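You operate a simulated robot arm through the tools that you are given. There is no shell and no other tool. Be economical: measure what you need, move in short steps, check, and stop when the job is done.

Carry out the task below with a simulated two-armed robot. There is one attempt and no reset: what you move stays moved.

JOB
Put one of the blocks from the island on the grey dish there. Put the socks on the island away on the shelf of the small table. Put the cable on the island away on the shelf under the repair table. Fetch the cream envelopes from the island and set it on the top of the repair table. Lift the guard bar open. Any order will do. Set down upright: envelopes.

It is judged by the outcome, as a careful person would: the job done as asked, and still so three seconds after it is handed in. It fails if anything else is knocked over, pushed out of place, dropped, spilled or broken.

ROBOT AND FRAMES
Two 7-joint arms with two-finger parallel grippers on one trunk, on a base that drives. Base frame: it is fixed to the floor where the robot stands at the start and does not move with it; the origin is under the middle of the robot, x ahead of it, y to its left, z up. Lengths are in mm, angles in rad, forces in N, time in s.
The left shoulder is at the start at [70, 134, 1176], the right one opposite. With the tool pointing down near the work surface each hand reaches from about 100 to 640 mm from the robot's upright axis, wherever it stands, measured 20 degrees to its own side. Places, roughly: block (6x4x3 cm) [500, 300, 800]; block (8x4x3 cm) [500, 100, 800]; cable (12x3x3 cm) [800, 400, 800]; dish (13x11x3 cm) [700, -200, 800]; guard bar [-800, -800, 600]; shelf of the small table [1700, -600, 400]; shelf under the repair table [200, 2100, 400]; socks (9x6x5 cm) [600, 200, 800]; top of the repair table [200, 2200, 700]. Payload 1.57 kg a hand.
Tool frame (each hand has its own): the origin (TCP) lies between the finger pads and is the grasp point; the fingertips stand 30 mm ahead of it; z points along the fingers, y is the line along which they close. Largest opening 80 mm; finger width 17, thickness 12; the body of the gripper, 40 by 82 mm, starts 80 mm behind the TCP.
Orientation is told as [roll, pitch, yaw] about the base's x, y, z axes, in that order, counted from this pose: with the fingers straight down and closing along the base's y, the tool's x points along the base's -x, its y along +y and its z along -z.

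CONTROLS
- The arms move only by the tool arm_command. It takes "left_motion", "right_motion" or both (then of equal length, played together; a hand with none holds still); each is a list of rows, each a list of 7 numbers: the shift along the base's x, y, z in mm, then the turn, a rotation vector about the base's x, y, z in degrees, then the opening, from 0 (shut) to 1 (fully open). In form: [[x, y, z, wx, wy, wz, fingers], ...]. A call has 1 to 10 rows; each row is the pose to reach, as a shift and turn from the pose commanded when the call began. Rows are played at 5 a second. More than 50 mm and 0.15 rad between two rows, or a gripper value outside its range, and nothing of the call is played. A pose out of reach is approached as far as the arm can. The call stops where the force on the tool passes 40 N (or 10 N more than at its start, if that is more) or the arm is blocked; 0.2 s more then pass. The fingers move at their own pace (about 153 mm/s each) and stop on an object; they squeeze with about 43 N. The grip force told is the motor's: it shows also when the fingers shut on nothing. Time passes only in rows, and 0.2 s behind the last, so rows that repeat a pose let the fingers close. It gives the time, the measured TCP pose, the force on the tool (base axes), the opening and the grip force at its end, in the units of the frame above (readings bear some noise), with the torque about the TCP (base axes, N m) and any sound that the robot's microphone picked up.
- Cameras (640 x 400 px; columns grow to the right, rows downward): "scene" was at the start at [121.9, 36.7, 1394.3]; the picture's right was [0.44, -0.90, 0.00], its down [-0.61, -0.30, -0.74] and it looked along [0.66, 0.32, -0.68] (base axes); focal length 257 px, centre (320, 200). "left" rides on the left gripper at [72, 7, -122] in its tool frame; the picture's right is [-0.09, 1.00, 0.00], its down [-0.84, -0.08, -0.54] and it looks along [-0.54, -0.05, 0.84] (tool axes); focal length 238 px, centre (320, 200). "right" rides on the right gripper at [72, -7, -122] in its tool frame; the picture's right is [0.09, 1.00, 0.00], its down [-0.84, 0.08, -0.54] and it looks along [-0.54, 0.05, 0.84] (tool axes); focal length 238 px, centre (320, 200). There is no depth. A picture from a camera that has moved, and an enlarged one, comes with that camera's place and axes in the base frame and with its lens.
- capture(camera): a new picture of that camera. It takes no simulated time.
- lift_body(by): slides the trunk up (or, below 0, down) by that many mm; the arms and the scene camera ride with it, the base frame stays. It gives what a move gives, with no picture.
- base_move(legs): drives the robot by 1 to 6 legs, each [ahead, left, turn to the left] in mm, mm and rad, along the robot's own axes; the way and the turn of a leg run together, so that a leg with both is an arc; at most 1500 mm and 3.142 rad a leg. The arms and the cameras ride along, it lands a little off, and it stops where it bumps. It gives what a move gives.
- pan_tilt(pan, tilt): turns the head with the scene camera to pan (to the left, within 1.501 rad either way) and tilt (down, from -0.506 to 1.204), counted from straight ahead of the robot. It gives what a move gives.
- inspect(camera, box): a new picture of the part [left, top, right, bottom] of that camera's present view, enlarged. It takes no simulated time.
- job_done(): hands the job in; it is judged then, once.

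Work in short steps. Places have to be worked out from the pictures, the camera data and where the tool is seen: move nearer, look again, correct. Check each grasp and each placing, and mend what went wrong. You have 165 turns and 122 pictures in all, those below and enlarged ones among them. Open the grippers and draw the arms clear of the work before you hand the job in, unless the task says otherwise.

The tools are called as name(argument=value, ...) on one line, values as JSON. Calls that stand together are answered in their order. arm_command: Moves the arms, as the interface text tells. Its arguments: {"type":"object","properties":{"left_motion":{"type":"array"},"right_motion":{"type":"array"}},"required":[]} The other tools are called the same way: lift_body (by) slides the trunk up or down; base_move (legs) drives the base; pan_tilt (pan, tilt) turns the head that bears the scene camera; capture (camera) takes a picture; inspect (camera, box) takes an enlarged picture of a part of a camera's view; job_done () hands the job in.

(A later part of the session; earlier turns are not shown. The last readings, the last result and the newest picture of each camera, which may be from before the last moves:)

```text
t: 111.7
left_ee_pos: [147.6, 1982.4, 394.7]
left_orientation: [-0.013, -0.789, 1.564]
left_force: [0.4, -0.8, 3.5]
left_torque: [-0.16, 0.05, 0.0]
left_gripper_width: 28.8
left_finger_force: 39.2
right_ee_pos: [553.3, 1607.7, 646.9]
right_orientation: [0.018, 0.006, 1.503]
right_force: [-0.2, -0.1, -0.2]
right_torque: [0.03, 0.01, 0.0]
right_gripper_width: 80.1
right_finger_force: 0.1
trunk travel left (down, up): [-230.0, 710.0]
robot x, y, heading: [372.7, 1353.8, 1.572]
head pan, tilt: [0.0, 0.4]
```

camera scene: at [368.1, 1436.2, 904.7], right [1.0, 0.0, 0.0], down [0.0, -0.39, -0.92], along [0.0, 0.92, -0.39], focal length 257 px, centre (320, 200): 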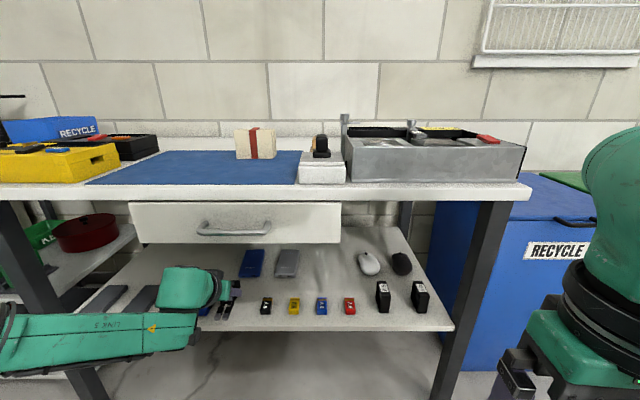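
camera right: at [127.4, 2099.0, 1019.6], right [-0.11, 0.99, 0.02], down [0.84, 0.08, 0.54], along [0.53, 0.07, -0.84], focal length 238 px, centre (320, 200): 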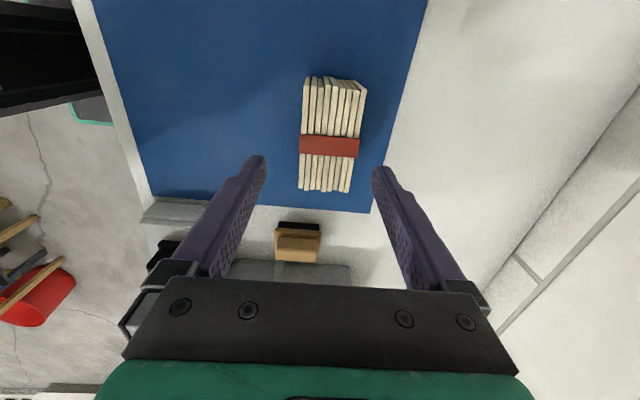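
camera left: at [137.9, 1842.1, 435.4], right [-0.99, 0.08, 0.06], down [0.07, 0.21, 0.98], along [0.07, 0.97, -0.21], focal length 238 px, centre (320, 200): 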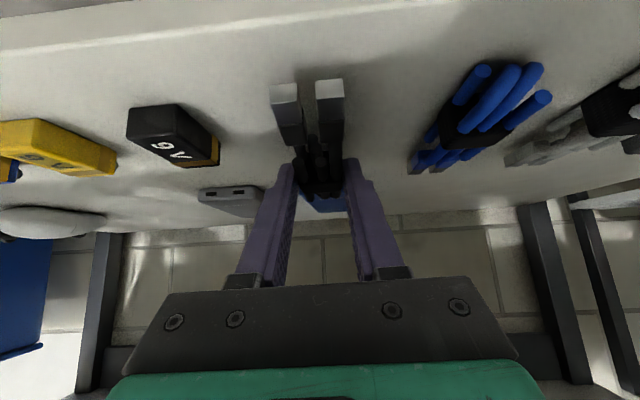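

Touching the shelf. Open moderately and withdraw back along the tool axis.

arm_command(left_motion=[[0, 0, 0, 0, 0, 0, 0.65], [0, 0, 0, 0, 0, 0, 0.65], [0, 0, 0, 0, 0, 0, 0.65], [0, -15, 20, 0, 0, 0, 0.65], [0, -30, 40, 0, 0, 0, 0.65], [0, -40, 55, 0, 0, 0, 0.65]])

base_move(legs=[[-280, 0, 0]])

capture(camera="left")

capture(camera="scene")

```text
t: 113.0
left_ee_pos: [147.5, 1940.8, 446.6]
left_orientation: [-0.012, -0.786, 1.563]
left_force: [0.0, 0.2, 0.1]
left_torque: [0.02, -0.01, 0.0]
left_gripper_width: 52.3
left_finger_force: 0.0
right_ee_pos: [554.0, 1607.7, 646.3]
right_orientation: [0.016, 0.005, 1.503]
right_force: [0.1, 0.3, 0.2]
right_torque: [0.02, 0.03, 0.03]
right_gripper_width: 79.9
right_finger_force: 0.1
trunk travel left (down, up): [-230.0, 710.0]
robot x, y, heading: [371.3, 1355.0, 1.575]
head pan, tilt: [0.0, 0.4]
```

```text
t: 115.0
left_ee_pos: [147.3, 1663.4, 446.9]
left_orientation: [-0.014, -0.787, 1.565]
left_force: [0.5, -0.7, 0.6]
left_torque: [0.01, -0.02, -0.02]
left_gripper_width: 52.0
left_finger_force: 0.0
right_ee_pos: [556.2, 1329.2, 646.5]
right_orientation: [0.016, 0.005, 1.502]
right_force: [-1.4, -0.6, -0.5]
right_torque: [0.0, 0.02, 0.0]
right_gripper_width: 80.1
right_finger_force: 0.1
trunk travel left (down, up): [-230.0, 710.0]
robot x, y, heading: [372.0, 1075.7, 1.573]
head pan, tilt: [0.0, 0.4]
```

```text
66 pictures are left
camera left: at [138.2, 1523.2, 482.4], right [-1.0, 0.08, 0.06], down [0.07, 0.21, 0.98], along [0.07, 0.98, -0.21], focal length 238 px, centre (320, 200)
```

left: 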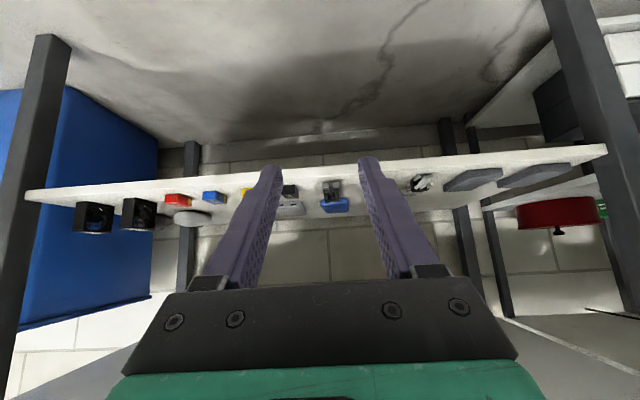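

```text
65 pictures are left
camera scene: at [368.4, 1217.4, 904.9], right [1.0, 0.0, 0.0], down [0.0, -0.39, -0.92], along [0.0, 0.92, -0.39], focal length 257 px, centre (320, 200)
```

scene: 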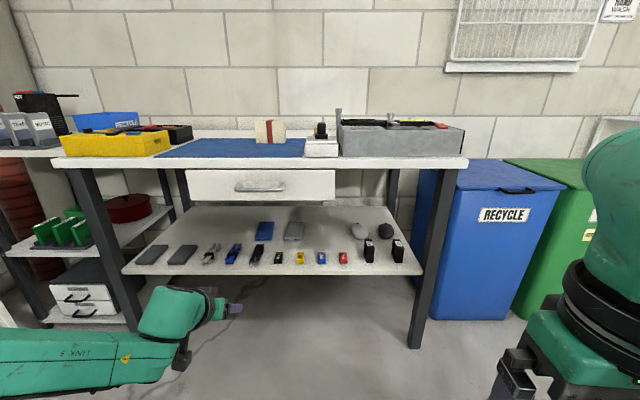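

Cable is on the shelf, next to the others. Now raise the trunk and bring the left hand back to pointing down, higher.

lift_body(by=400)

arm_command(left_motion=[[0, -20, 30, -7.5, 0, 0, 1], [0, -40, 60, -15, 0, 0, 1], [0, -60, 90, -22.5, 0, 0, 1], [0, -80, 120, -30, 0, 0, 1], [0, -100, 150, -37.5, 0, 0, 1], [0, -120, 180, -45, 0, 0, 1], [0, -140, 200, -45, 0, 0, 1]])

base_move(legs=[[0, 0, -1.571], [-480, 0, 0], [0, -950, 0]])

pan_tilt(pan=0.1, tilt=0.8)

capture(camera="scene")

```text
t: 118.8
left_ee_pos: [148.0, 1661.8, 847.8]
left_orientation: [-0.014, -0.788, 1.563]
left_force: [0.0, 0.3, 0.7]
left_torque: [0.03, 0.0, 0.0]
left_gripper_width: 52.2
left_finger_force: 0.1
right_ee_pos: [554.8, 1331.5, 1047.5]
right_orientation: [0.015, 0.006, 1.502]
right_force: [-0.2, 0.7, 0.6]
right_torque: [0.0, -0.01, -0.01]
right_gripper_width: 80.3
right_finger_force: 0.1
trunk travel left (down, up): [-630.0, 310.0]
robot x, y, heading: [372.8, 1076.4, 1.572]
head pan, tilt: [0.0, 0.4]
```

```text
t: 120.4
left_ee_pos: [148.2, 1521.3, 1047.6]
left_orientation: [-0.019, -0.001, 1.562]
left_force: [-0.2, -0.2, 1.1]
left_torque: [0.02, -0.03, 0.05]
left_gripper_width: 80.0
left_finger_force: 0.1
right_ee_pos: [554.7, 1328.2, 1047.1]
right_orientation: [0.014, 0.002, 1.502]
right_force: [0.7, -0.4, -0.7]
right_torque: [0.01, 0.0, -0.04]
right_gripper_width: 80.0
right_finger_force: 0.1
trunk travel left (down, up): [-630.0, 310.0]
robot x, y, heading: [373.5, 1076.2, 1.571]
head pan, tilt: [0.0, 0.4]
```

```text
t: 131.7
left_ee_pos: [327.5, 355.9, 1048.2]
left_orientation: [-0.02, -0.002, -0.018]
left_force: [0.3, -0.3, 0.3]
left_torque: [-0.02, -0.03, 0.0]
left_gripper_width: 80.2
left_finger_force: 0.1
right_ee_pos: [129.4, -48.8, 1046.0]
right_orientation: [0.017, 0.005, -0.082]
right_force: [-0.3, 0.4, -0.5]
right_torque: [-0.04, 0.02, -0.02]
right_gripper_width: 79.9
right_finger_force: 0.1
trunk travel left (down, up): [-630.0, 310.0]
robot x, y, heading: [-124.5, 140.0, -0.012]
head pan, tilt: [0.0, 0.4]
```

```text
t: 132.6
left_ee_pos: [328.1, 354.9, 1047.2]
left_orientation: [-0.02, -0.001, -0.02]
left_force: [-0.4, -0.5, -0.2]
left_torque: [0.0, 0.0, 0.03]
left_gripper_width: 80.0
left_finger_force: 0.0
right_ee_pos: [129.4, -48.6, 1045.6]
right_orientation: [0.015, 0.006, -0.082]
right_force: [0.3, -0.2, 0.4]
right_torque: [-0.05, 0.03, 0.01]
right_gripper_width: 80.3
right_finger_force: 0.1
trunk travel left (down, up): [-630.0, 310.0]
robot x, y, heading: [-123.6, 139.8, -0.008]
head pan, tilt: [0.099, 0.799]
```

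```text
64 pictures are left
camera scene: at [4.4, 144.3, 1269.8], right [0.09, -1.0, 0.0], down [-0.71, -0.06, -0.7], along [0.69, 0.06, -0.72], focal length 257 px, centre (320, 200)
```

scene: 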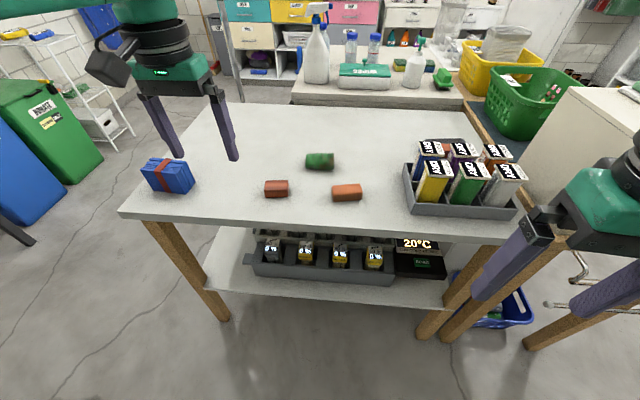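

Now approach the island near edge and turn the left hand +90° above the socks, to pick them straight down and lay them along x.

base_move(legs=[[0, -80, 0.008], [235, 0, 0]])

arm_command(left_motion=[[3, -8, 0, 0, 0, 8.5, 1], [6, -16, 0, 0, 0, 17, 1], [9, -24, -5, 0, 0, 25.5, 1], [12, -32, -15, 0, 0, 34, 1], [15, -40, -25, 0, 0, 42.5, 1], [18, -48, -35, 0, 0, 51, 1], [21, -56, -45, 0, 0, 59.5, 1], [25, -64, -55, 0, 0, 68, 1], [28, -72, -65, 0, 0, 76.5, 1], [30, -80, -75, 0, 0, 85, 1]])

capture(camera="left")

```text
t: 135.0
left_ee_pos: [559.8, 278.9, 1048.2]
left_orientation: [-0.018, -0.002, -0.01]
left_force: [-0.3, -0.5, 0.5]
left_torque: [0.02, -0.01, -0.03]
left_gripper_width: 80.0
left_finger_force: 0.1
right_ee_pos: [366.4, -127.4, 1046.2]
right_orientation: [0.015, 0.005, -0.074]
right_force: [0.5, -0.3, 0.3]
right_torque: [0.03, 0.01, 0.01]
right_gripper_width: 80.0
right_finger_force: 0.1
trunk travel left (down, up): [-630.0, 310.0]
robot x, y, heading: [110.4, 54.5, -0.003]
head pan, tilt: [0.099, 0.799]
```

```text
t: 137.2
left_ee_pos: [592.0, 198.6, 973.7]
left_orientation: [-0.018, -0.002, 1.474]
left_force: [-0.2, -0.1, -0.1]
left_torque: [0.0, 0.01, -0.02]
left_gripper_width: 80.2
left_finger_force: 0.0
right_ee_pos: [366.5, -125.1, 1045.7]
right_orientation: [0.015, 0.006, -0.074]
right_force: [0.6, -0.5, 0.7]
right_torque: [0.04, -0.01, 0.01]
right_gripper_width: 80.0
right_finger_force: 0.1
trunk travel left (down, up): [-630.0, 310.0]
robot x, y, heading: [111.8, 56.3, -0.003]
head pan, tilt: [0.099, 0.799]
```

```text
63 pictures are left
camera left: at [575.4, 126.4, 1093.5], right [-0.98, 0.19, -0.02], down [0.15, 0.83, 0.54], along [0.12, 0.53, -0.84], focal length 238 px, centre (320, 200)
```

left: 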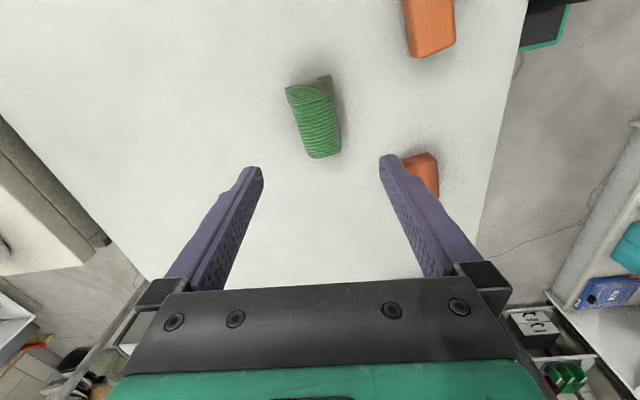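

Socks centre [596,193], lying along y. Turn the last 5.5°, descend and close.

arm_command(left_motion=[[4, -5, -40, 0, 0, 5.5, 1], [4, -5, -80, 0, 0, 5.5, 1], [4, -5, -115, 0, 0, 5.5, 1], [4, -5, -138, 0, 0, 5.5, 1], [4, -5, -138, 0, 0, 5.5, 0], [4, -5, -138, 0, 0, 5.5, 0], [4, -5, -138, 0, 0, 5.5, 0], [4, -5, -100, 0, 0, 5.5, 0], [4, -5, -70, 0, 0, 5.5, 0]])

capture(camera="left")

```text
t: 139.2
left_ee_pos: [593.7, 194.9, 902.8]
left_orientation: [-0.017, -0.002, 1.568]
left_force: [-0.5, -0.1, -1.3]
left_torque: [0.03, 0.03, -0.03]
left_gripper_width: 52.2
left_finger_force: 42.8
right_ee_pos: [365.1, -125.6, 1047.3]
right_orientation: [0.016, 0.004, -0.074]
right_force: [-0.3, 0.0, -0.4]
right_torque: [-0.03, -0.01, 0.03]
right_gripper_width: 80.1
right_finger_force: 0.0
trunk travel left (down, up): [-630.0, 310.0]
robot x, y, heading: [112.7, 57.4, -0.005]
head pan, tilt: [0.099, 0.799]
```

```text
62 pictures are left
camera left: at [584.4, 120.6, 1023.5], right [-1.0, 0.1, -0.02], down [0.07, 0.84, 0.55], along [0.07, 0.54, -0.84], focal length 238 px, centre (320, 200)
```

left: 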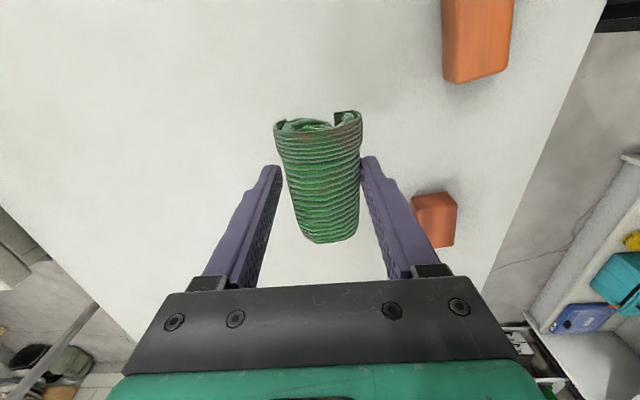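

Held. I rotate it 90° so it lies along x, and set it back on the island at about [640,240].

arm_command(left_motion=[[5, 5, 0, 0, 0, -8.5, 0], [10, 10, 0, 0, 0, -17, 0], [15, 15, 0, 0, 0, -25.5, 0], [20, 20, 0, 0, 0, -34, 0], [25, 25, 0, 0, 0, -42.5, 0], [30, 30, 0, 0, 0, -51, 0], [35, 35, 0, 0, 0, -59.5, 0], [40, 40, 0, 0, 0, -68, 0], [45, 45, 0, 0, 0, -76.5, 0], [45, 45, 0, 0, 0, -85, 0]])

arm_command(left_motion=[[0, 0, -25, 1, 0, -5, 0], [0, 0, -50, 1, 0, -5, 0], [0, 0, -62, 1, 0, -5, 0], [0, 0, -66, 1, 0, -5, 0]])

```text
t: 141.4
left_ee_pos: [639.5, 239.2, 903.0]
left_orientation: [-0.018, -0.002, 0.084]
left_force: [1.3, 0.3, -0.4]
left_torque: [0.01, -0.01, -0.02]
left_gripper_width: 52.1
left_finger_force: 43.4
right_ee_pos: [365.7, -125.8, 1047.0]
right_orientation: [0.016, 0.005, -0.074]
right_force: [0.3, 0.0, 0.1]
right_torque: [-0.01, 0.02, -0.03]
right_gripper_width: 79.8
right_finger_force: 0.0
trunk travel left (down, up): [-630.0, 310.0]
robot x, y, heading: [112.4, 58.6, -0.005]
head pan, tilt: [0.099, 0.799]
```

```text
t: 142.4
left_ee_pos: [639.9, 240.0, 835.5]
left_orientation: [-0.003, -0.002, 0.0]
left_force: [-0.2, -0.1, -0.4]
left_torque: [0.03, -0.03, -0.02]
left_gripper_width: 52.1
left_finger_force: 43.0
right_ee_pos: [365.7, -125.7, 1046.7]
right_orientation: [0.017, 0.005, -0.073]
right_force: [-0.6, 0.1, 0.8]
right_torque: [-0.01, 0.0, 0.01]
right_gripper_width: 79.9
right_finger_force: 0.0
trunk travel left (down, up): [-630.0, 310.0]
robot x, y, heading: [109.8, 59.6, -0.005]
head pan, tilt: [0.099, 0.799]
```

Set down (z≈835). I open the fingers, tilt the hand 45° about the TCP in place, and re-close.

arm_command(left_motion=[[0, 0, 0, 0, 0, 0, 1], [0, 0, 0, 0, 0, 0, 1], [0, 0, 0, 0, -8, 0, 1], [0, 0, 0, 0, -16, 0, 1], [0, 0, 0, 0, -24, 0, 1], [0, 0, 0, 0, -32, 0, 1], [0, 0, 0, 0, -40, 0, 1], [0, 0, -1, 0, -45, 0, 1]])

capture(camera="left")

capture(camera="scene")

```text
t: 144.2
left_ee_pos: [639.0, 240.7, 835.8]
left_orientation: [-0.001, -0.789, -0.002]
left_force: [0.8, 0.2, -0.3]
left_torque: [-0.02, -0.02, 0.01]
left_gripper_width: 79.9
left_finger_force: 0.0
right_ee_pos: [366.1, -125.0, 1046.3]
right_orientation: [0.016, 0.004, -0.073]
right_force: [0.2, 0.6, 0.2]
right_torque: [0.02, 0.02, -0.03]
right_gripper_width: 80.1
right_finger_force: 0.1
trunk travel left (down, up): [-630.0, 310.0]
robot x, y, heading: [111.5, 57.5, -0.005]
head pan, tilt: [0.099, 0.799]
```

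```text
61 pictures are left
camera left: at [502.2, 244.6, 869.9], right [0.07, 1.0, 0.06], down [0.2, -0.08, 0.98], along [0.98, -0.05, -0.21], focal length 238 px, centre (320, 200)
```

left: 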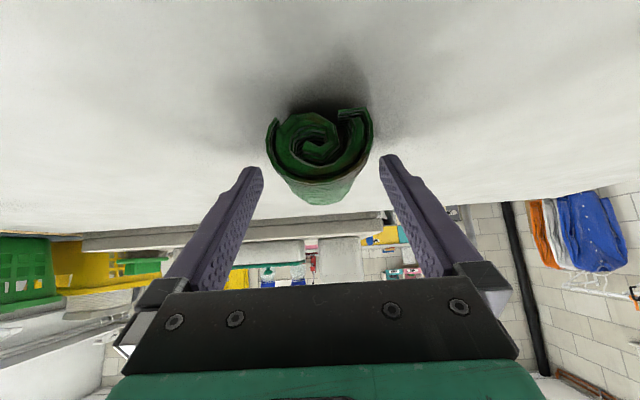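

```text
60 pictures are left
camera scene: at [239.3, 66.3, 1269.8], right [0.1, -1.0, 0.0], down [-0.71, -0.07, -0.7], along [0.69, 0.07, -0.72], focal length 257 px, centre (320, 200)
```

scene: 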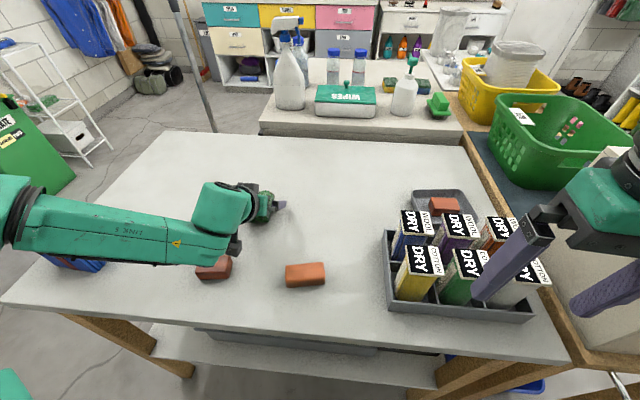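

Straddling the socks. Close and lift straight up.

arm_command(left_motion=[[0, 0, 0, 0, 0, 0, 0], [0, 0, 0, 0, 0, 0, 0], [0, 0, 0, 0, 0, 0, 0], [0, 0, 30, 0, 0, 0, 0], [0, 0, 75, 0, 0, 0, 0], [0, 0, 120, 0, 0, 0, 0], [0, 0, 160, 0, 0, 0, 0]])

capture(camera="left")

capture(camera="scene")

```text
t: 145.8
left_ee_pos: [639.7, 239.1, 995.5]
left_orientation: [0.004, -0.79, -0.005]
left_force: [-0.5, 0.5, -0.4]
left_torque: [0.03, 0.03, -0.03]
left_gripper_width: 51.9
left_finger_force: 42.9
right_ee_pos: [364.8, -127.7, 1046.2]
right_orientation: [0.017, 0.005, -0.073]
right_force: [-0.4, 0.2, -0.6]
right_torque: [0.04, -0.03, 0.01]
right_gripper_width: 80.1
right_finger_force: 0.1
trunk travel left (down, up): [-630.0, 310.0]
robot x, y, heading: [109.0, 56.4, -0.0]
head pan, tilt: [0.099, 0.799]
```

```text
59 pictures are left
camera left: at [502.6, 244.5, 1030.6], right [0.07, 1.0, 0.07], down [0.21, -0.08, 0.98], along [0.98, -0.05, -0.21], focal length 238 px, centre (320, 200)
```

left: 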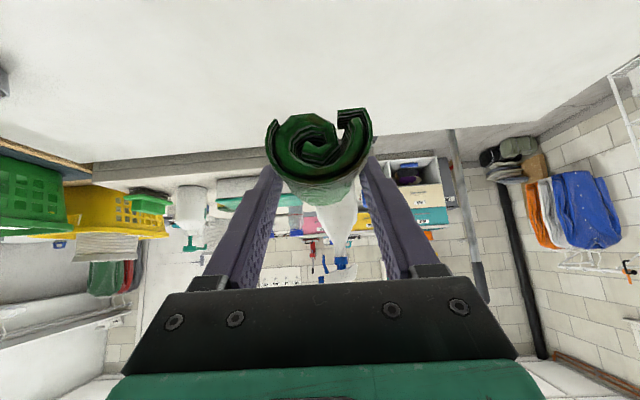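

```text
58 pictures are left
camera scene: at [238.6, 65.5, 1269.8], right [0.1, -1.0, 0.0], down [-0.71, -0.07, -0.7], along [0.69, 0.07, -0.72], focal length 257 px, centre (320, 200)
```

scene: 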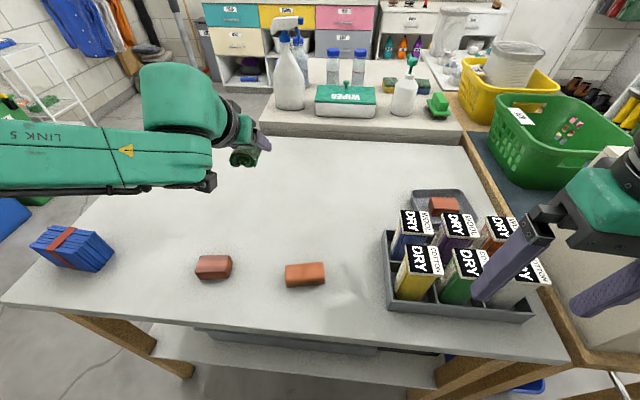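

All undisturbed. I back off and move right, then look toward the small table's area.

base_move(legs=[[-330, 0, 0], [0, -700, 0]])

pan_tilt(pan=-0.7, tilt=0.5)

capture(camera="scene")

pan_tilt(pan=-1.5, tilt=0.6)

capture(camera="scene")

```text
t: 151.4
left_ee_pos: [305.5, -460.4, 995.8]
left_orientation: [0.0, -0.787, -0.014]
left_force: [0.4, 0.1, -1.2]
left_torque: [0.03, 0.04, -0.02]
left_gripper_width: 52.0
left_finger_force: 43.3
right_ee_pos: [25.8, -821.8, 1046.0]
right_orientation: [0.016, 0.006, -0.084]
right_force: [-0.2, -0.4, 0.3]
right_torque: [-0.01, 0.0, -0.02]
right_gripper_width: 79.8
right_finger_force: 0.3
trunk travel left (down, up): [-630.0, 310.0]
robot x, y, heading: [-226.7, -633.1, -0.015]
head pan, tilt: [0.099, 0.799]
```

```text
t: 152.5
left_ee_pos: [305.3, -459.7, 996.0]
left_orientation: [0.003, -0.788, -0.013]
left_force: [-1.0, -0.5, -0.4]
left_torque: [-0.02, 0.02, 0.0]
left_gripper_width: 52.2
left_finger_force: 43.2
right_ee_pos: [26.6, -822.6, 1046.5]
right_orientation: [0.015, 0.004, -0.083]
right_force: [-0.2, 0.6, -0.3]
right_torque: [-0.01, -0.01, -0.01]
right_gripper_width: 80.3
right_finger_force: 0.0
trunk travel left (down, up): [-630.0, 310.0]
robot x, y, heading: [-225.0, -636.7, -0.016]
head pan, tilt: [-0.7, 0.499]
```

```text
57 pictures are left
camera scene: at [-110.4, -695.9, 1295.6], right [-0.65, -0.76, 0.0], down [-0.36, 0.31, -0.88], along [0.66, -0.57, -0.48], focal length 257 px, centre (320, 200)
```

scene: 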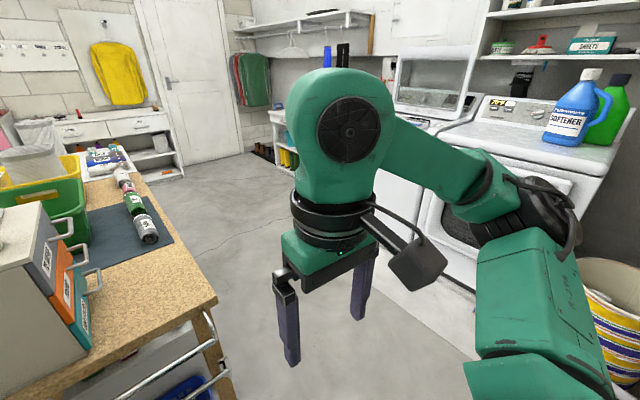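

```text
t: 153.6
left_ee_pos: [305.0, -459.8, 995.9]
left_orientation: [0.002, -0.786, -0.014]
left_force: [-0.3, 0.4, -1.0]
left_torque: [0.01, -0.01, -0.03]
left_gripper_width: 52.2
left_finger_force: 43.0
right_ee_pos: [25.7, -822.5, 1046.4]
right_orientation: [0.016, 0.007, -0.085]
right_force: [0.7, 0.5, -0.6]
right_torque: [0.02, 0.0, 0.0]
right_gripper_width: 80.0
right_finger_force: 0.1
trunk travel left (down, up): [-630.0, 310.0]
robot x, y, heading: [-224.8, -636.7, -0.014]
head pan, tilt: [-1.499, 0.6]
```

```text
56 pictures are left
camera scene: at [-174.0, -724.6, 1286.6], right [-1.0, -0.06, 0.0], down [-0.03, 0.56, -0.83], along [0.05, -0.82, -0.56], focal length 257 px, centre (320, 200)
```

scene: 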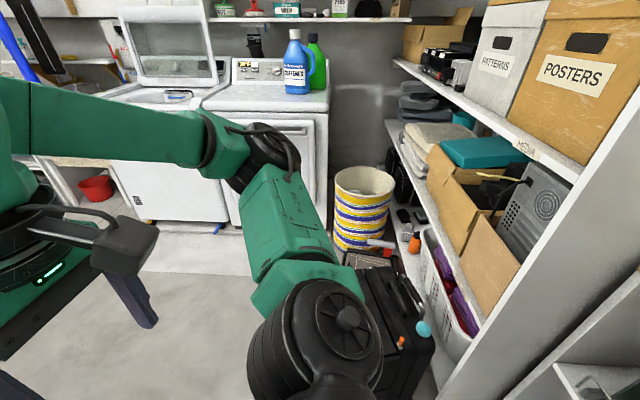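

The wooden bench runs along y>-780 and a suitcase sits near [-350,-1220]. I go diagonally past it, then look along the corridor.

base_move(legs=[[0, -150, 0.015], [260, -330, 0], [500, 0, 0]])

pan_tilt(pan=0.2, tilt=0.6)

capture(camera="scene")

```text
t: 155.9
left_ee_pos: [365.5, -687.4, 994.4]
left_orientation: [0.003, -0.785, -0.001]
left_force: [0.9, -0.5, -0.1]
left_torque: [0.04, 0.01, 0.03]
left_gripper_width: 52.2
left_finger_force: 42.9
right_ee_pos: [93.2, -1054.8, 1044.8]
right_orientation: [0.016, 0.005, -0.067]
right_force: [-0.8, -1.0, -0.3]
right_torque: [0.04, 0.04, 0.01]
right_gripper_width: 79.9
right_finger_force: 0.1
trunk travel left (down, up): [-630.0, 310.0]
robot x, y, heading: [-163.7, -871.5, -0.003]
head pan, tilt: [-1.499, 0.6]
stopped in leg 2: the robot was blocked; the commanded pose is now the measured one
```

```text
t: 157.7
left_ee_pos: [365.3, -684.9, 995.0]
left_orientation: [0.001, -0.787, 0.001]
left_force: [-0.3, -0.1, -0.7]
left_torque: [0.0, 0.0, 0.01]
left_gripper_width: 52.1
left_finger_force: 42.9
right_ee_pos: [92.4, -1052.6, 1046.6]
right_orientation: [0.016, 0.005, -0.067]
right_force: [0.2, 0.2, -0.5]
right_torque: [0.0, 0.02, 0.01]
right_gripper_width: 80.1
right_finger_force: 0.0
trunk travel left (down, up): [-630.0, 310.0]
robot x, y, heading: [-163.3, -867.1, -0.002]
head pan, tilt: [0.201, 0.6]
```

```text
55 pictures are left
camera scene: at [-29.3, -851.2, 1286.6], right [0.2, -0.98, 0.0], down [-0.55, -0.11, -0.82], along [0.81, 0.16, -0.57], focal length 257 px, centre (320, 200)
```

scene: 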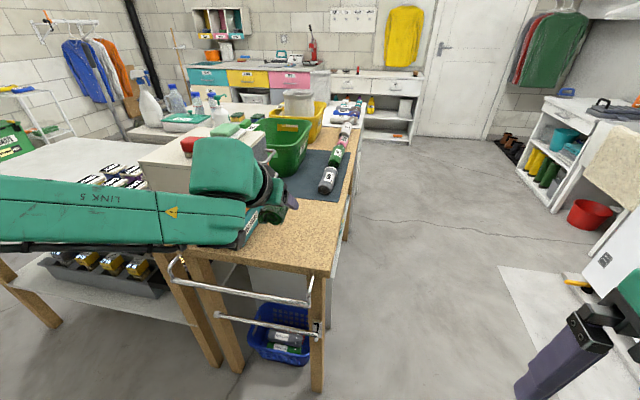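

The base was blocked, likely by the suitcase on the right. I look at it.

pan_tilt(pan=-1.5, tilt=1.1)

capture(camera="scene")

```text
t: 159.4
left_ee_pos: [365.0, -685.3, 995.7]
left_orientation: [0.003, -0.787, 0.003]
left_force: [0.5, -0.1, -0.2]
left_torque: [0.01, 0.01, 0.0]
left_gripper_width: 51.9
left_finger_force: 43.0
right_ee_pos: [91.4, -1052.0, 1046.6]
right_orientation: [0.016, 0.006, -0.069]
right_force: [-0.6, -0.4, -0.7]
right_torque: [0.01, 0.01, 0.0]
right_gripper_width: 80.0
right_finger_force: 0.1
trunk travel left (down, up): [-630.0, 310.0]
robot x, y, heading: [-159.7, -871.5, 0.003]
head pan, tilt: [-1.499, 1.1]
```

```text
54 pictures are left
camera scene: at [-111.4, -931.7, 1248.0], right [-1.0, -0.07, 0.0], down [-0.06, 0.89, -0.45], along [0.03, -0.45, -0.89], focal length 257 px, centre (320, 200)
```

scene: 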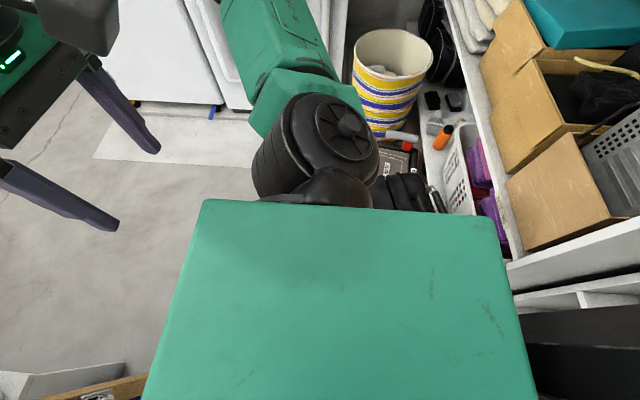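

Can't see harm; I raise the trunk 300 mm so the arms clear the cabinet on the bench, then go forward first and only then right.

lift_body(by=300)

base_move(legs=[[240, 0, 0]])

capture(camera="scene")

```text
t: 162.4
left_ee_pos: [365.4, -684.9, 1295.9]
left_orientation: [0.001, -0.788, 0.002]
left_force: [-0.7, -0.9, -0.6]
left_torque: [0.0, -0.01, 0.01]
left_gripper_width: 52.0
left_finger_force: 43.2
right_ee_pos: [91.7, -1052.2, 1346.1]
right_orientation: [0.017, 0.005, -0.067]
right_force: [0.5, -0.3, 0.3]
right_torque: [0.01, 0.04, 0.02]
right_gripper_width: 80.0
right_finger_force: 0.1
trunk travel left (down, up): [-930.0, 10.0]
robot x, y, heading: [-160.8, -868.3, -0.0]
head pan, tilt: [-1.499, 1.1]
```

```text
t: 164.2
left_ee_pos: [599.0, -685.5, 1297.8]
left_orientation: [0.003, -0.79, 0.0]
left_force: [-0.3, -0.5, 0.2]
left_torque: [-0.01, -0.05, 0.0]
left_gripper_width: 52.0
left_finger_force: 43.2
right_ee_pos: [324.6, -1052.2, 1348.0]
right_orientation: [0.019, 0.003, -0.069]
right_force: [-0.2, 0.0, 0.0]
right_torque: [0.03, -0.04, 0.0]
right_gripper_width: 79.8
right_finger_force: 0.1
trunk travel left (down, up): [-930.0, 10.0]
robot x, y, heading: [73.7, -869.4, -0.0]
head pan, tilt: [-1.499, 1.1]
```

```text
53 pictures are left
camera scene: at [120.9, -931.7, 1548.2], right [-1.0, -0.07, 0.0], down [-0.06, 0.89, -0.45], along [0.04, -0.45, -0.89], focal length 257 px, centre (320, 200)
```

scene: 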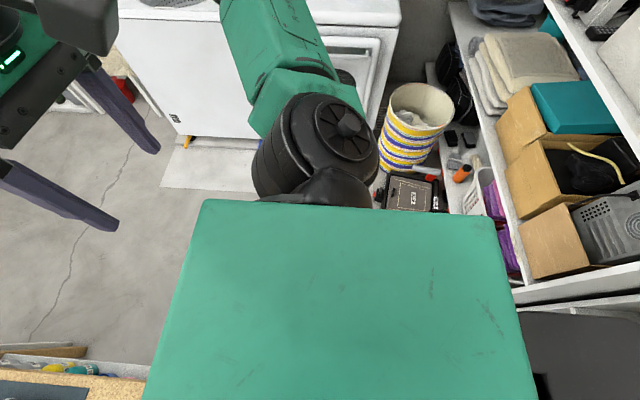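

Now right 300, then forward along the corridor 550, and look ahead-left.

base_move(legs=[[0, -320, 0], [550, 0, 0]])

pan_tilt(pan=0.35, tilt=0.65)

capture(camera="scene")

```text
t: 169.1
left_ee_pos: [1153.2, -1002.2, 1296.7]
left_orientation: [0.001, -0.788, 0.004]
left_force: [0.6, -1.0, -1.8]
left_torque: [-0.02, 0.02, 0.0]
left_gripper_width: 51.8
left_finger_force: 42.3
right_ee_pos: [882.9, -1369.2, 1345.8]
right_orientation: [0.015, 0.004, -0.063]
right_force: [0.0, 0.2, -0.5]
right_torque: [0.0, -0.04, -0.02]
right_gripper_width: 80.2
right_finger_force: 0.0
trunk travel left (down, up): [-930.0, 10.0]
robot x, y, heading: [631.4, -1186.3, 0.009]
head pan, tilt: [-1.499, 1.1]
```

```text
t: 170.9
left_ee_pos: [1155.6, -1002.2, 1295.5]
left_orientation: [0.002, -0.787, 0.005]
left_force: [-0.1, -0.8, -0.6]
left_torque: [-0.02, -0.03, 0.01]
left_gripper_width: 52.0
left_finger_force: 42.5
right_ee_pos: [884.3, -1370.1, 1347.0]
right_orientation: [0.016, 0.006, -0.065]
right_force: [-0.9, -0.3, 0.0]
right_torque: [0.0, 0.04, 0.03]
right_gripper_width: 80.0
right_finger_force: 0.1
trunk travel left (down, up): [-930.0, 10.0]
robot x, y, heading: [630.1, -1189.8, 0.002]
head pan, tilt: [0.351, 0.649]
```

```text
52 pictures are left
camera scene: at [758.0, -1157.0, 1582.3], right [0.35, -0.94, 0.0], down [-0.57, -0.21, -0.8], along [0.75, 0.28, -0.6], focal length 257 px, centre (320, 200)
```

scene: 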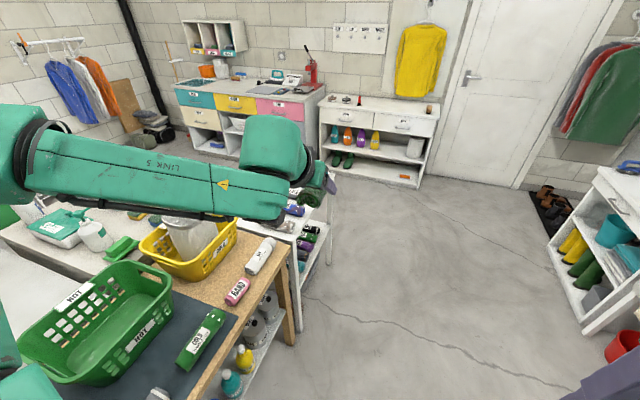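

The small white table with rolled socks on its shelf stands past the bench. I drive along the corridor and turn left to face it.

base_move(legs=[[1200, 0, 0], [0, -220, 0], [0, 0, 1.571]])

pan_tilt(pan=0.2, tilt=0.8)

capture(camera="scene")

```text
t: 182.1
left_ee_pos: [1646.0, -878.8, 1295.5]
left_orientation: [0.002, -0.787, 1.563]
left_force: [0.0, 0.5, -0.1]
left_torque: [-0.01, -0.01, -0.01]
left_gripper_width: 52.2
left_finger_force: 43.1
right_ee_pos: [2011.3, -1153.8, 1346.3]
right_orientation: [0.017, 0.005, 1.493]
right_force: [-0.3, 0.4, -0.2]
right_torque: [0.02, 0.03, -0.03]
right_gripper_width: 80.2
right_finger_force: 0.0
trunk travel left (down, up): [-930.0, 10.0]
robot x, y, heading: [1826.5, -1407.3, 1.565]
head pan, tilt: [0.351, 0.649]
```

```text
t: 182.8
left_ee_pos: [1645.0, -877.5, 1295.8]
left_orientation: [0.002, -0.788, 1.563]
left_force: [0.3, 0.2, -0.4]
left_torque: [0.0, 0.0, 0.01]
left_gripper_width: 52.0
left_finger_force: 43.3
right_ee_pos: [2010.0, -1155.1, 1344.9]
right_orientation: [0.017, 0.006, 1.494]
right_force: [0.3, 0.8, 0.3]
right_torque: [0.0, 0.02, 0.0]
right_gripper_width: 80.1
right_finger_force: 0.1
trunk travel left (down, up): [-930.0, 10.0]
robot x, y, heading: [1825.9, -1410.0, 1.566]
head pan, tilt: [0.201, 0.799]
```

```text
51 pictures are left
camera scene: at [1806.3, -1278.4, 1569.8], right [0.98, 0.19, 0.0], down [0.14, -0.7, -0.7], along [-0.13, 0.68, -0.72], focal length 257 px, centre (320, 200)
```

scene: 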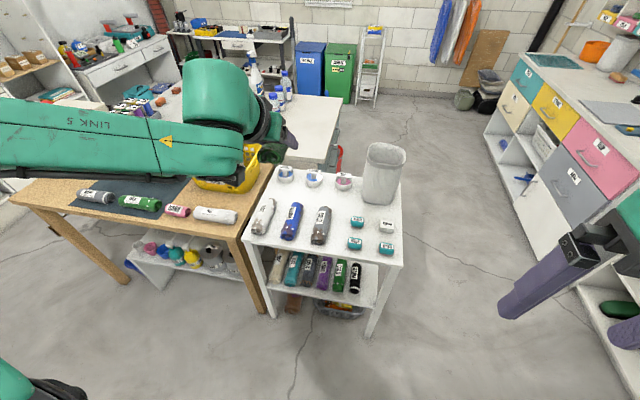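

The table's shelf opens toward us, with rolled items on it. I back off 200 mm, lower the trunk in two steps, and look into the shelf.

base_move(legs=[[-200, 0, 0]])

lift_body(by=-400)

lift_body(by=-300)

pan_tilt(pan=0.1, tilt=0.45)

capture(camera="scene")

```text
t: 184.4
left_ee_pos: [1643.8, -1074.4, 1293.0]
left_orientation: [0.001, -0.783, 1.563]
left_force: [0.3, 0.4, -0.6]
left_torque: [-0.01, -0.04, 0.0]
left_gripper_width: 52.3
left_finger_force: 43.2
right_ee_pos: [2007.9, -1352.0, 1347.0]
right_orientation: [0.016, 0.01, 1.496]
right_force: [0.7, 0.3, -0.1]
right_torque: [-0.03, 0.01, 0.01]
right_gripper_width: 80.1
right_finger_force: 0.1
trunk travel left (down, up): [-930.0, 10.0]
robot x, y, heading: [1822.1, -1609.9, 1.563]
head pan, tilt: [0.201, 0.799]
```

```text
t: 188.2
left_ee_pos: [1643.0, -1080.4, 895.7]
left_orientation: [0.001, -0.787, 1.563]
left_force: [-0.6, -0.3, -1.1]
left_torque: [-0.01, -0.01, -0.01]
left_gripper_width: 52.0
left_finger_force: 43.0
right_ee_pos: [2008.9, -1356.0, 947.4]
right_orientation: [0.016, 0.005, 1.494]
right_force: [-0.4, 0.1, 0.9]
right_torque: [0.03, 0.0, -0.03]
right_gripper_width: 79.9
right_finger_force: 0.1
trunk travel left (down, up): [-530.0, 410.0]
robot x, y, heading: [1826.5, -1609.8, 1.561]
head pan, tilt: [0.201, 0.799]
```

```text
t: 191.2
left_ee_pos: [1643.6, -1079.9, 595.4]
left_orientation: [0.002, -0.788, 1.565]
left_force: [0.1, 0.1, -0.4]
left_torque: [0.0, -0.02, -0.01]
left_gripper_width: 52.1
left_finger_force: 43.2
right_ee_pos: [2008.4, -1356.8, 647.1]
right_orientation: [0.017, 0.004, 1.494]
right_force: [0.6, -0.2, 0.3]
right_torque: [-0.02, -0.04, 0.03]
right_gripper_width: 80.1
right_finger_force: 0.0
trunk travel left (down, up): [-230.0, 710.0]
robot x, y, heading: [1821.0, -1608.5, 1.561]
head pan, tilt: [0.201, 0.799]
```

```text
t: 192.1
left_ee_pos: [1643.2, -1079.2, 595.8]
left_orientation: [0.002, -0.788, 1.564]
left_force: [-0.2, 0.0, -0.8]
left_torque: [-0.01, 0.01, -0.01]
left_gripper_width: 52.0
left_finger_force: 43.1
right_ee_pos: [2007.6, -1355.7, 645.3]
right_orientation: [0.017, 0.005, 1.494]
right_force: [-0.5, -0.2, 0.1]
right_torque: [0.01, -0.01, -0.01]
right_gripper_width: 79.9
right_finger_force: 0.1
trunk travel left (down, up): [-230.0, 710.0]
robot x, y, heading: [1824.8, -1608.4, 1.563]
head pan, tilt: [0.099, 0.45]
```

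```text
50 pictures are left
camera scene: at [1811.5, -1467.6, 900.1], right [1.0, 0.09, 0.0], down [0.04, -0.43, -0.9], along [-0.08, 0.9, -0.44], focal length 257 px, centre (320, 200)
```

scene: 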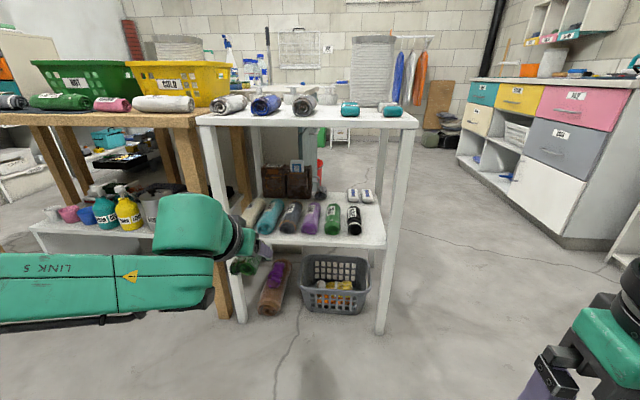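

Front row of the shelf looks full; I zoom to find free space.

inspect(camera="scene", box=[220, 150, 420, 275])

```text
3.20 times, centred on (320, 212) of scene
camera zoom: at [1811.5, -1467.6, 900.1], right [1.0, 0.09, 0.0], down [0.04, -0.43, -0.9], along [-0.08, 0.9, -0.44], focal length 823 px, centre (320, 160)
```

zoom: 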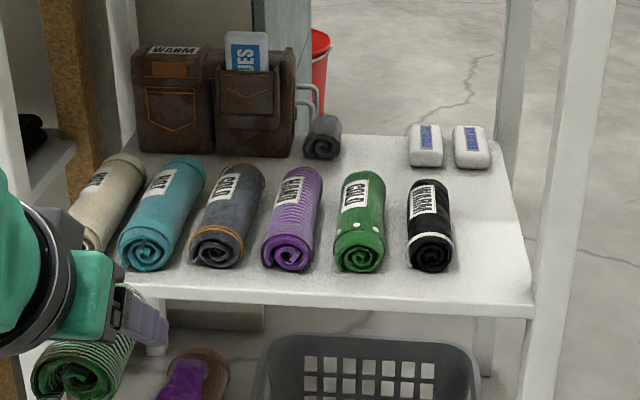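

The shelf has free room behind the black roll (lane y≈-640…-520) reachable from the table's right (+x) side. I drive round to that side and turn to face -x.

base_move(legs=[[0, -855, 0], [300, 0, 0], [0, 0, 1.578]])

pan_tilt(pan=-0.4, tilt=0.45)

capture(camera="scene")

```text
t: 202.1
left_ee_pos: [2146.4, -1489.4, 594.9]
left_orientation: [0.001, -0.786, 3.12]
left_force: [-0.3, 0.9, -0.4]
left_torque: [0.02, -0.01, 0.05]
left_gripper_width: 52.1
left_finger_force: 42.8
right_ee_pos: [2428.5, -1130.8, 647.0]
right_orientation: [0.016, 0.007, 3.051]
right_force: [-0.3, -0.7, -0.7]
right_torque: [0.01, 0.0, -0.02]
right_gripper_width: 80.4
right_finger_force: 0.1
trunk travel left (down, up): [-230.0, 710.0]
robot x, y, heading: [2679.1, -1316.6, 3.12]
head pan, tilt: [0.099, 0.45]
```

```text
t: 203.0
left_ee_pos: [2146.8, -1491.8, 594.8]
left_orientation: [0.002, -0.787, 3.118]
left_force: [0.0, -0.2, 0.2]
left_torque: [0.0, 0.03, -0.01]
left_gripper_width: 52.0
left_finger_force: 43.0
right_ee_pos: [2429.1, -1129.9, 647.1]
right_orientation: [0.016, 0.005, 3.05]
right_force: [-0.2, -0.5, 0.0]
right_torque: [-0.01, -0.02, 0.0]
right_gripper_width: 80.2
right_finger_force: 0.0
trunk travel left (down, up): [-230.0, 710.0]
robot x, y, heading: [2680.2, -1316.0, 3.122]
head pan, tilt: [-0.4, 0.45]
```

```text
48 pictures are left
camera scene: at [2541.8, -1280.4, 900.1], right [0.41, 0.91, 0.0], down [0.4, -0.18, -0.9], along [-0.82, 0.37, -0.44], focal length 257 px, centre (320, 200)
```

scene: 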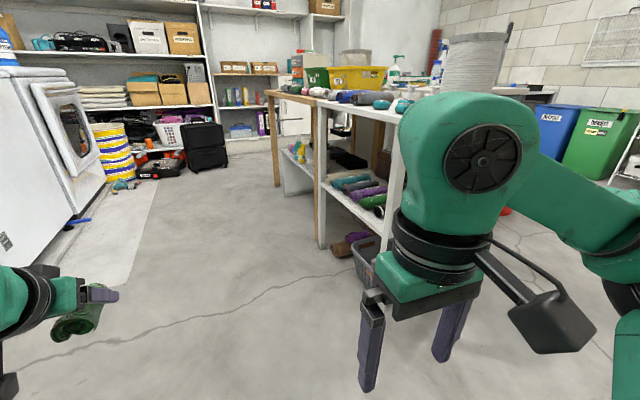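

The suitcase stands fine. Now slide right (+y) 920 mm to come alongside the table's right end.

base_move(legs=[[0, 0, 0.02], [0, -920, 0]])

pan_tilt(pan=0.15, tilt=0.45)

capture(camera="scene")

capture(camera="left")

```text
t: 208.2
left_ee_pos: [2153.9, -570.2, 594.5]
left_orientation: [0.003, -0.787, 3.138]
left_force: [0.8, 0.1, -1.3]
left_torque: [-0.02, 0.0, 0.01]
left_gripper_width: 52.0
left_finger_force: 42.5
right_ee_pos: [2428.7, -204.9, 646.3]
right_orientation: [0.015, 0.005, 3.069]
right_force: [-0.2, -0.2, 0.1]
right_torque: [-0.01, -0.01, 0.01]
right_gripper_width: 80.0
right_finger_force: 0.0
trunk travel left (down, up): [-230.0, 710.0]
robot x, y, heading: [2684.6, -393.5, 3.141]
head pan, tilt: [-0.4, 0.45]
```

```text
t: 209.2
left_ee_pos: [2153.5, -570.4, 594.2]
left_orientation: [0.002, -0.787, 3.139]
left_force: [0.9, 0.6, -0.6]
left_torque: [0.02, 0.01, 0.01]
left_gripper_width: 52.1
left_finger_force: 43.2
right_ee_pos: [2428.9, -204.9, 646.4]
right_orientation: [0.014, 0.004, 3.07]
right_force: [-0.5, -0.5, 0.4]
right_torque: [-0.02, 0.0, -0.01]
right_gripper_width: 79.9
right_finger_force: 0.0
trunk travel left (down, up): [-230.0, 710.0]
robot x, y, heading: [2684.7, -391.4, 3.137]
head pan, tilt: [0.15, 0.45]
```

```text
47 pictures are left
camera scene: at [2537.9, -402.2, 900.1], right [-0.14, 0.99, 0.0], down [0.43, 0.06, -0.9], along [-0.89, -0.13, -0.44], focal length 257 px, centre (320, 200)
```

scene: 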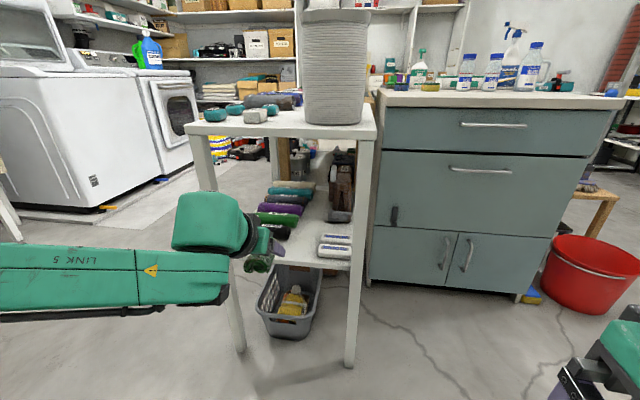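

```text
46 pictures are left
camera left: at [2290.2, -579.4, 629.7], right [-0.07, -1.0, 0.07], down [-0.21, 0.08, 0.98], along [-0.98, 0.05, -0.21], focal length 238 px, centre (320, 200)
```

left: 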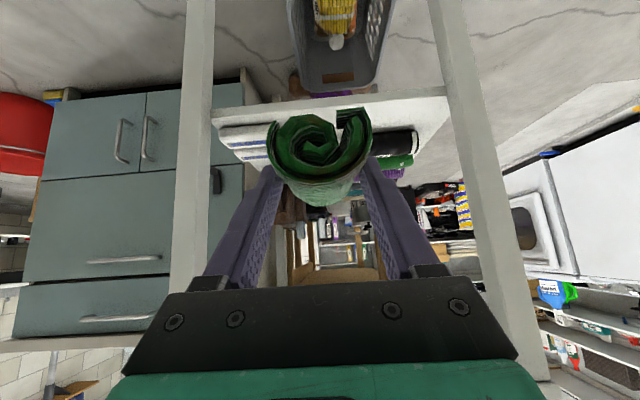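

I zoom in on the shelf from this side to measure the lane between the rolls and the soap bars.

inspect(camera="scene", box=[230, 150, 390, 250])

```text
4.00 times, centred on (310, 200) of scene
camera zoom: at [2537.9, -402.2, 900.1], right [-0.14, 0.99, 0.0], down [0.43, 0.06, -0.9], along [-0.89, -0.13, -0.44], focal length 1029 px, centre (360, 200)
```

zoom: 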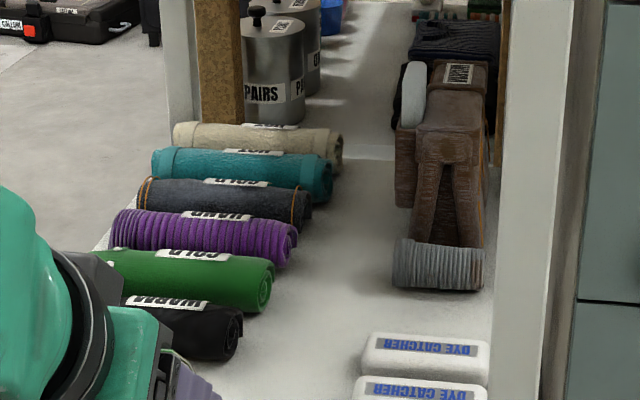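

A clear aisle exists. I aim the socks at about [1905,-568] on the shelf (z≈412): lower the hand to z≈490, then drive forward 170 and check.

arm_command(left_motion=[[0, 2, -45, 0, 0, 0, 0], [0, 2, -90, 0, 0, 0, 0], [0, 2, -104, 0, 0, 0, 0]])

base_move(legs=[[170, 0, 0]])

capture(camera="left")

capture(camera="scene")

```text
t: 210.0
left_ee_pos: [2153.8, -570.8, 490.3]
left_orientation: [0.0, -0.788, 3.14]
left_force: [0.9, -0.9, 0.1]
left_torque: [0.02, 0.0, 0.02]
left_gripper_width: 52.0
left_finger_force: 43.0
right_ee_pos: [2429.2, -204.8, 645.9]
right_orientation: [0.017, 0.005, 3.069]
right_force: [0.1, -0.3, -0.2]
right_torque: [0.01, -0.03, 0.0]
right_gripper_width: 80.0
right_finger_force: 0.1
trunk travel left (down, up): [-230.0, 710.0]
robot x, y, heading: [2680.6, -392.1, 3.137]
head pan, tilt: [0.15, 0.45]
```

```text
t: 211.4
left_ee_pos: [1983.7, -569.4, 490.9]
left_orientation: [0.003, -0.785, 3.139]
left_force: [0.1, -0.7, -0.8]
left_torque: [-0.02, 0.02, -0.02]
left_gripper_width: 51.9
left_finger_force: 43.0
right_ee_pos: [2257.9, -203.7, 646.0]
right_orientation: [0.016, 0.006, 3.07]
right_force: [0.0, 0.0, 0.2]
right_torque: [-0.02, 0.01, 0.02]
right_gripper_width: 80.2
right_finger_force: 0.1
trunk travel left (down, up): [-230.0, 710.0]
robot x, y, heading: [2513.0, -389.0, 3.143]
head pan, tilt: [0.15, 0.45]
```

```text
44 pictures are left
camera left: at [2120.3, -577.5, 525.2], right [-0.07, -1.0, 0.07], down [-0.21, 0.08, 0.98], along [-0.98, 0.05, -0.21], focal length 238 px, centre (320, 200)
```

left: 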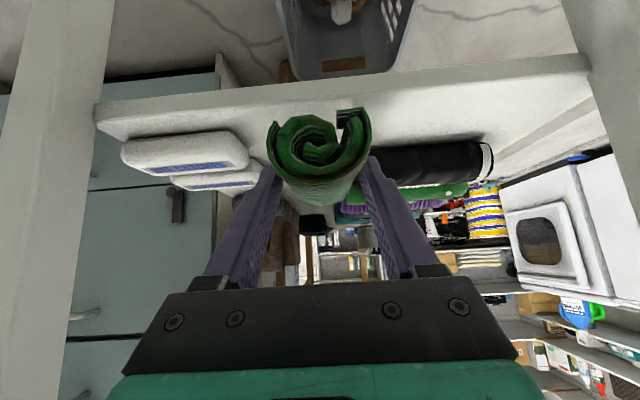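

```text
43 pictures are left
camera scene: at [2367.8, -401.7, 900.1], right [-0.15, 0.99, 0.0], down [0.43, 0.06, -0.9], along [-0.89, -0.13, -0.44], focal length 257 px, centre (320, 200)
```

scene: 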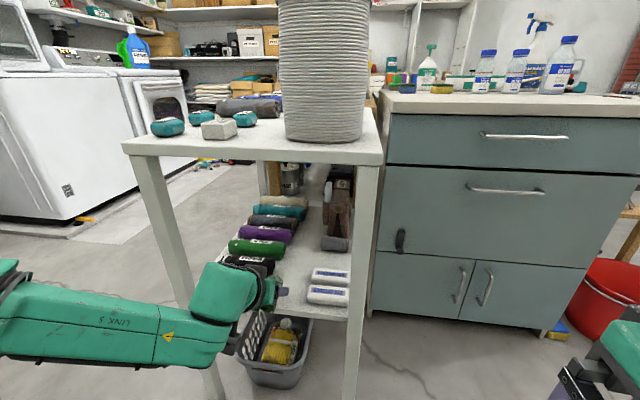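

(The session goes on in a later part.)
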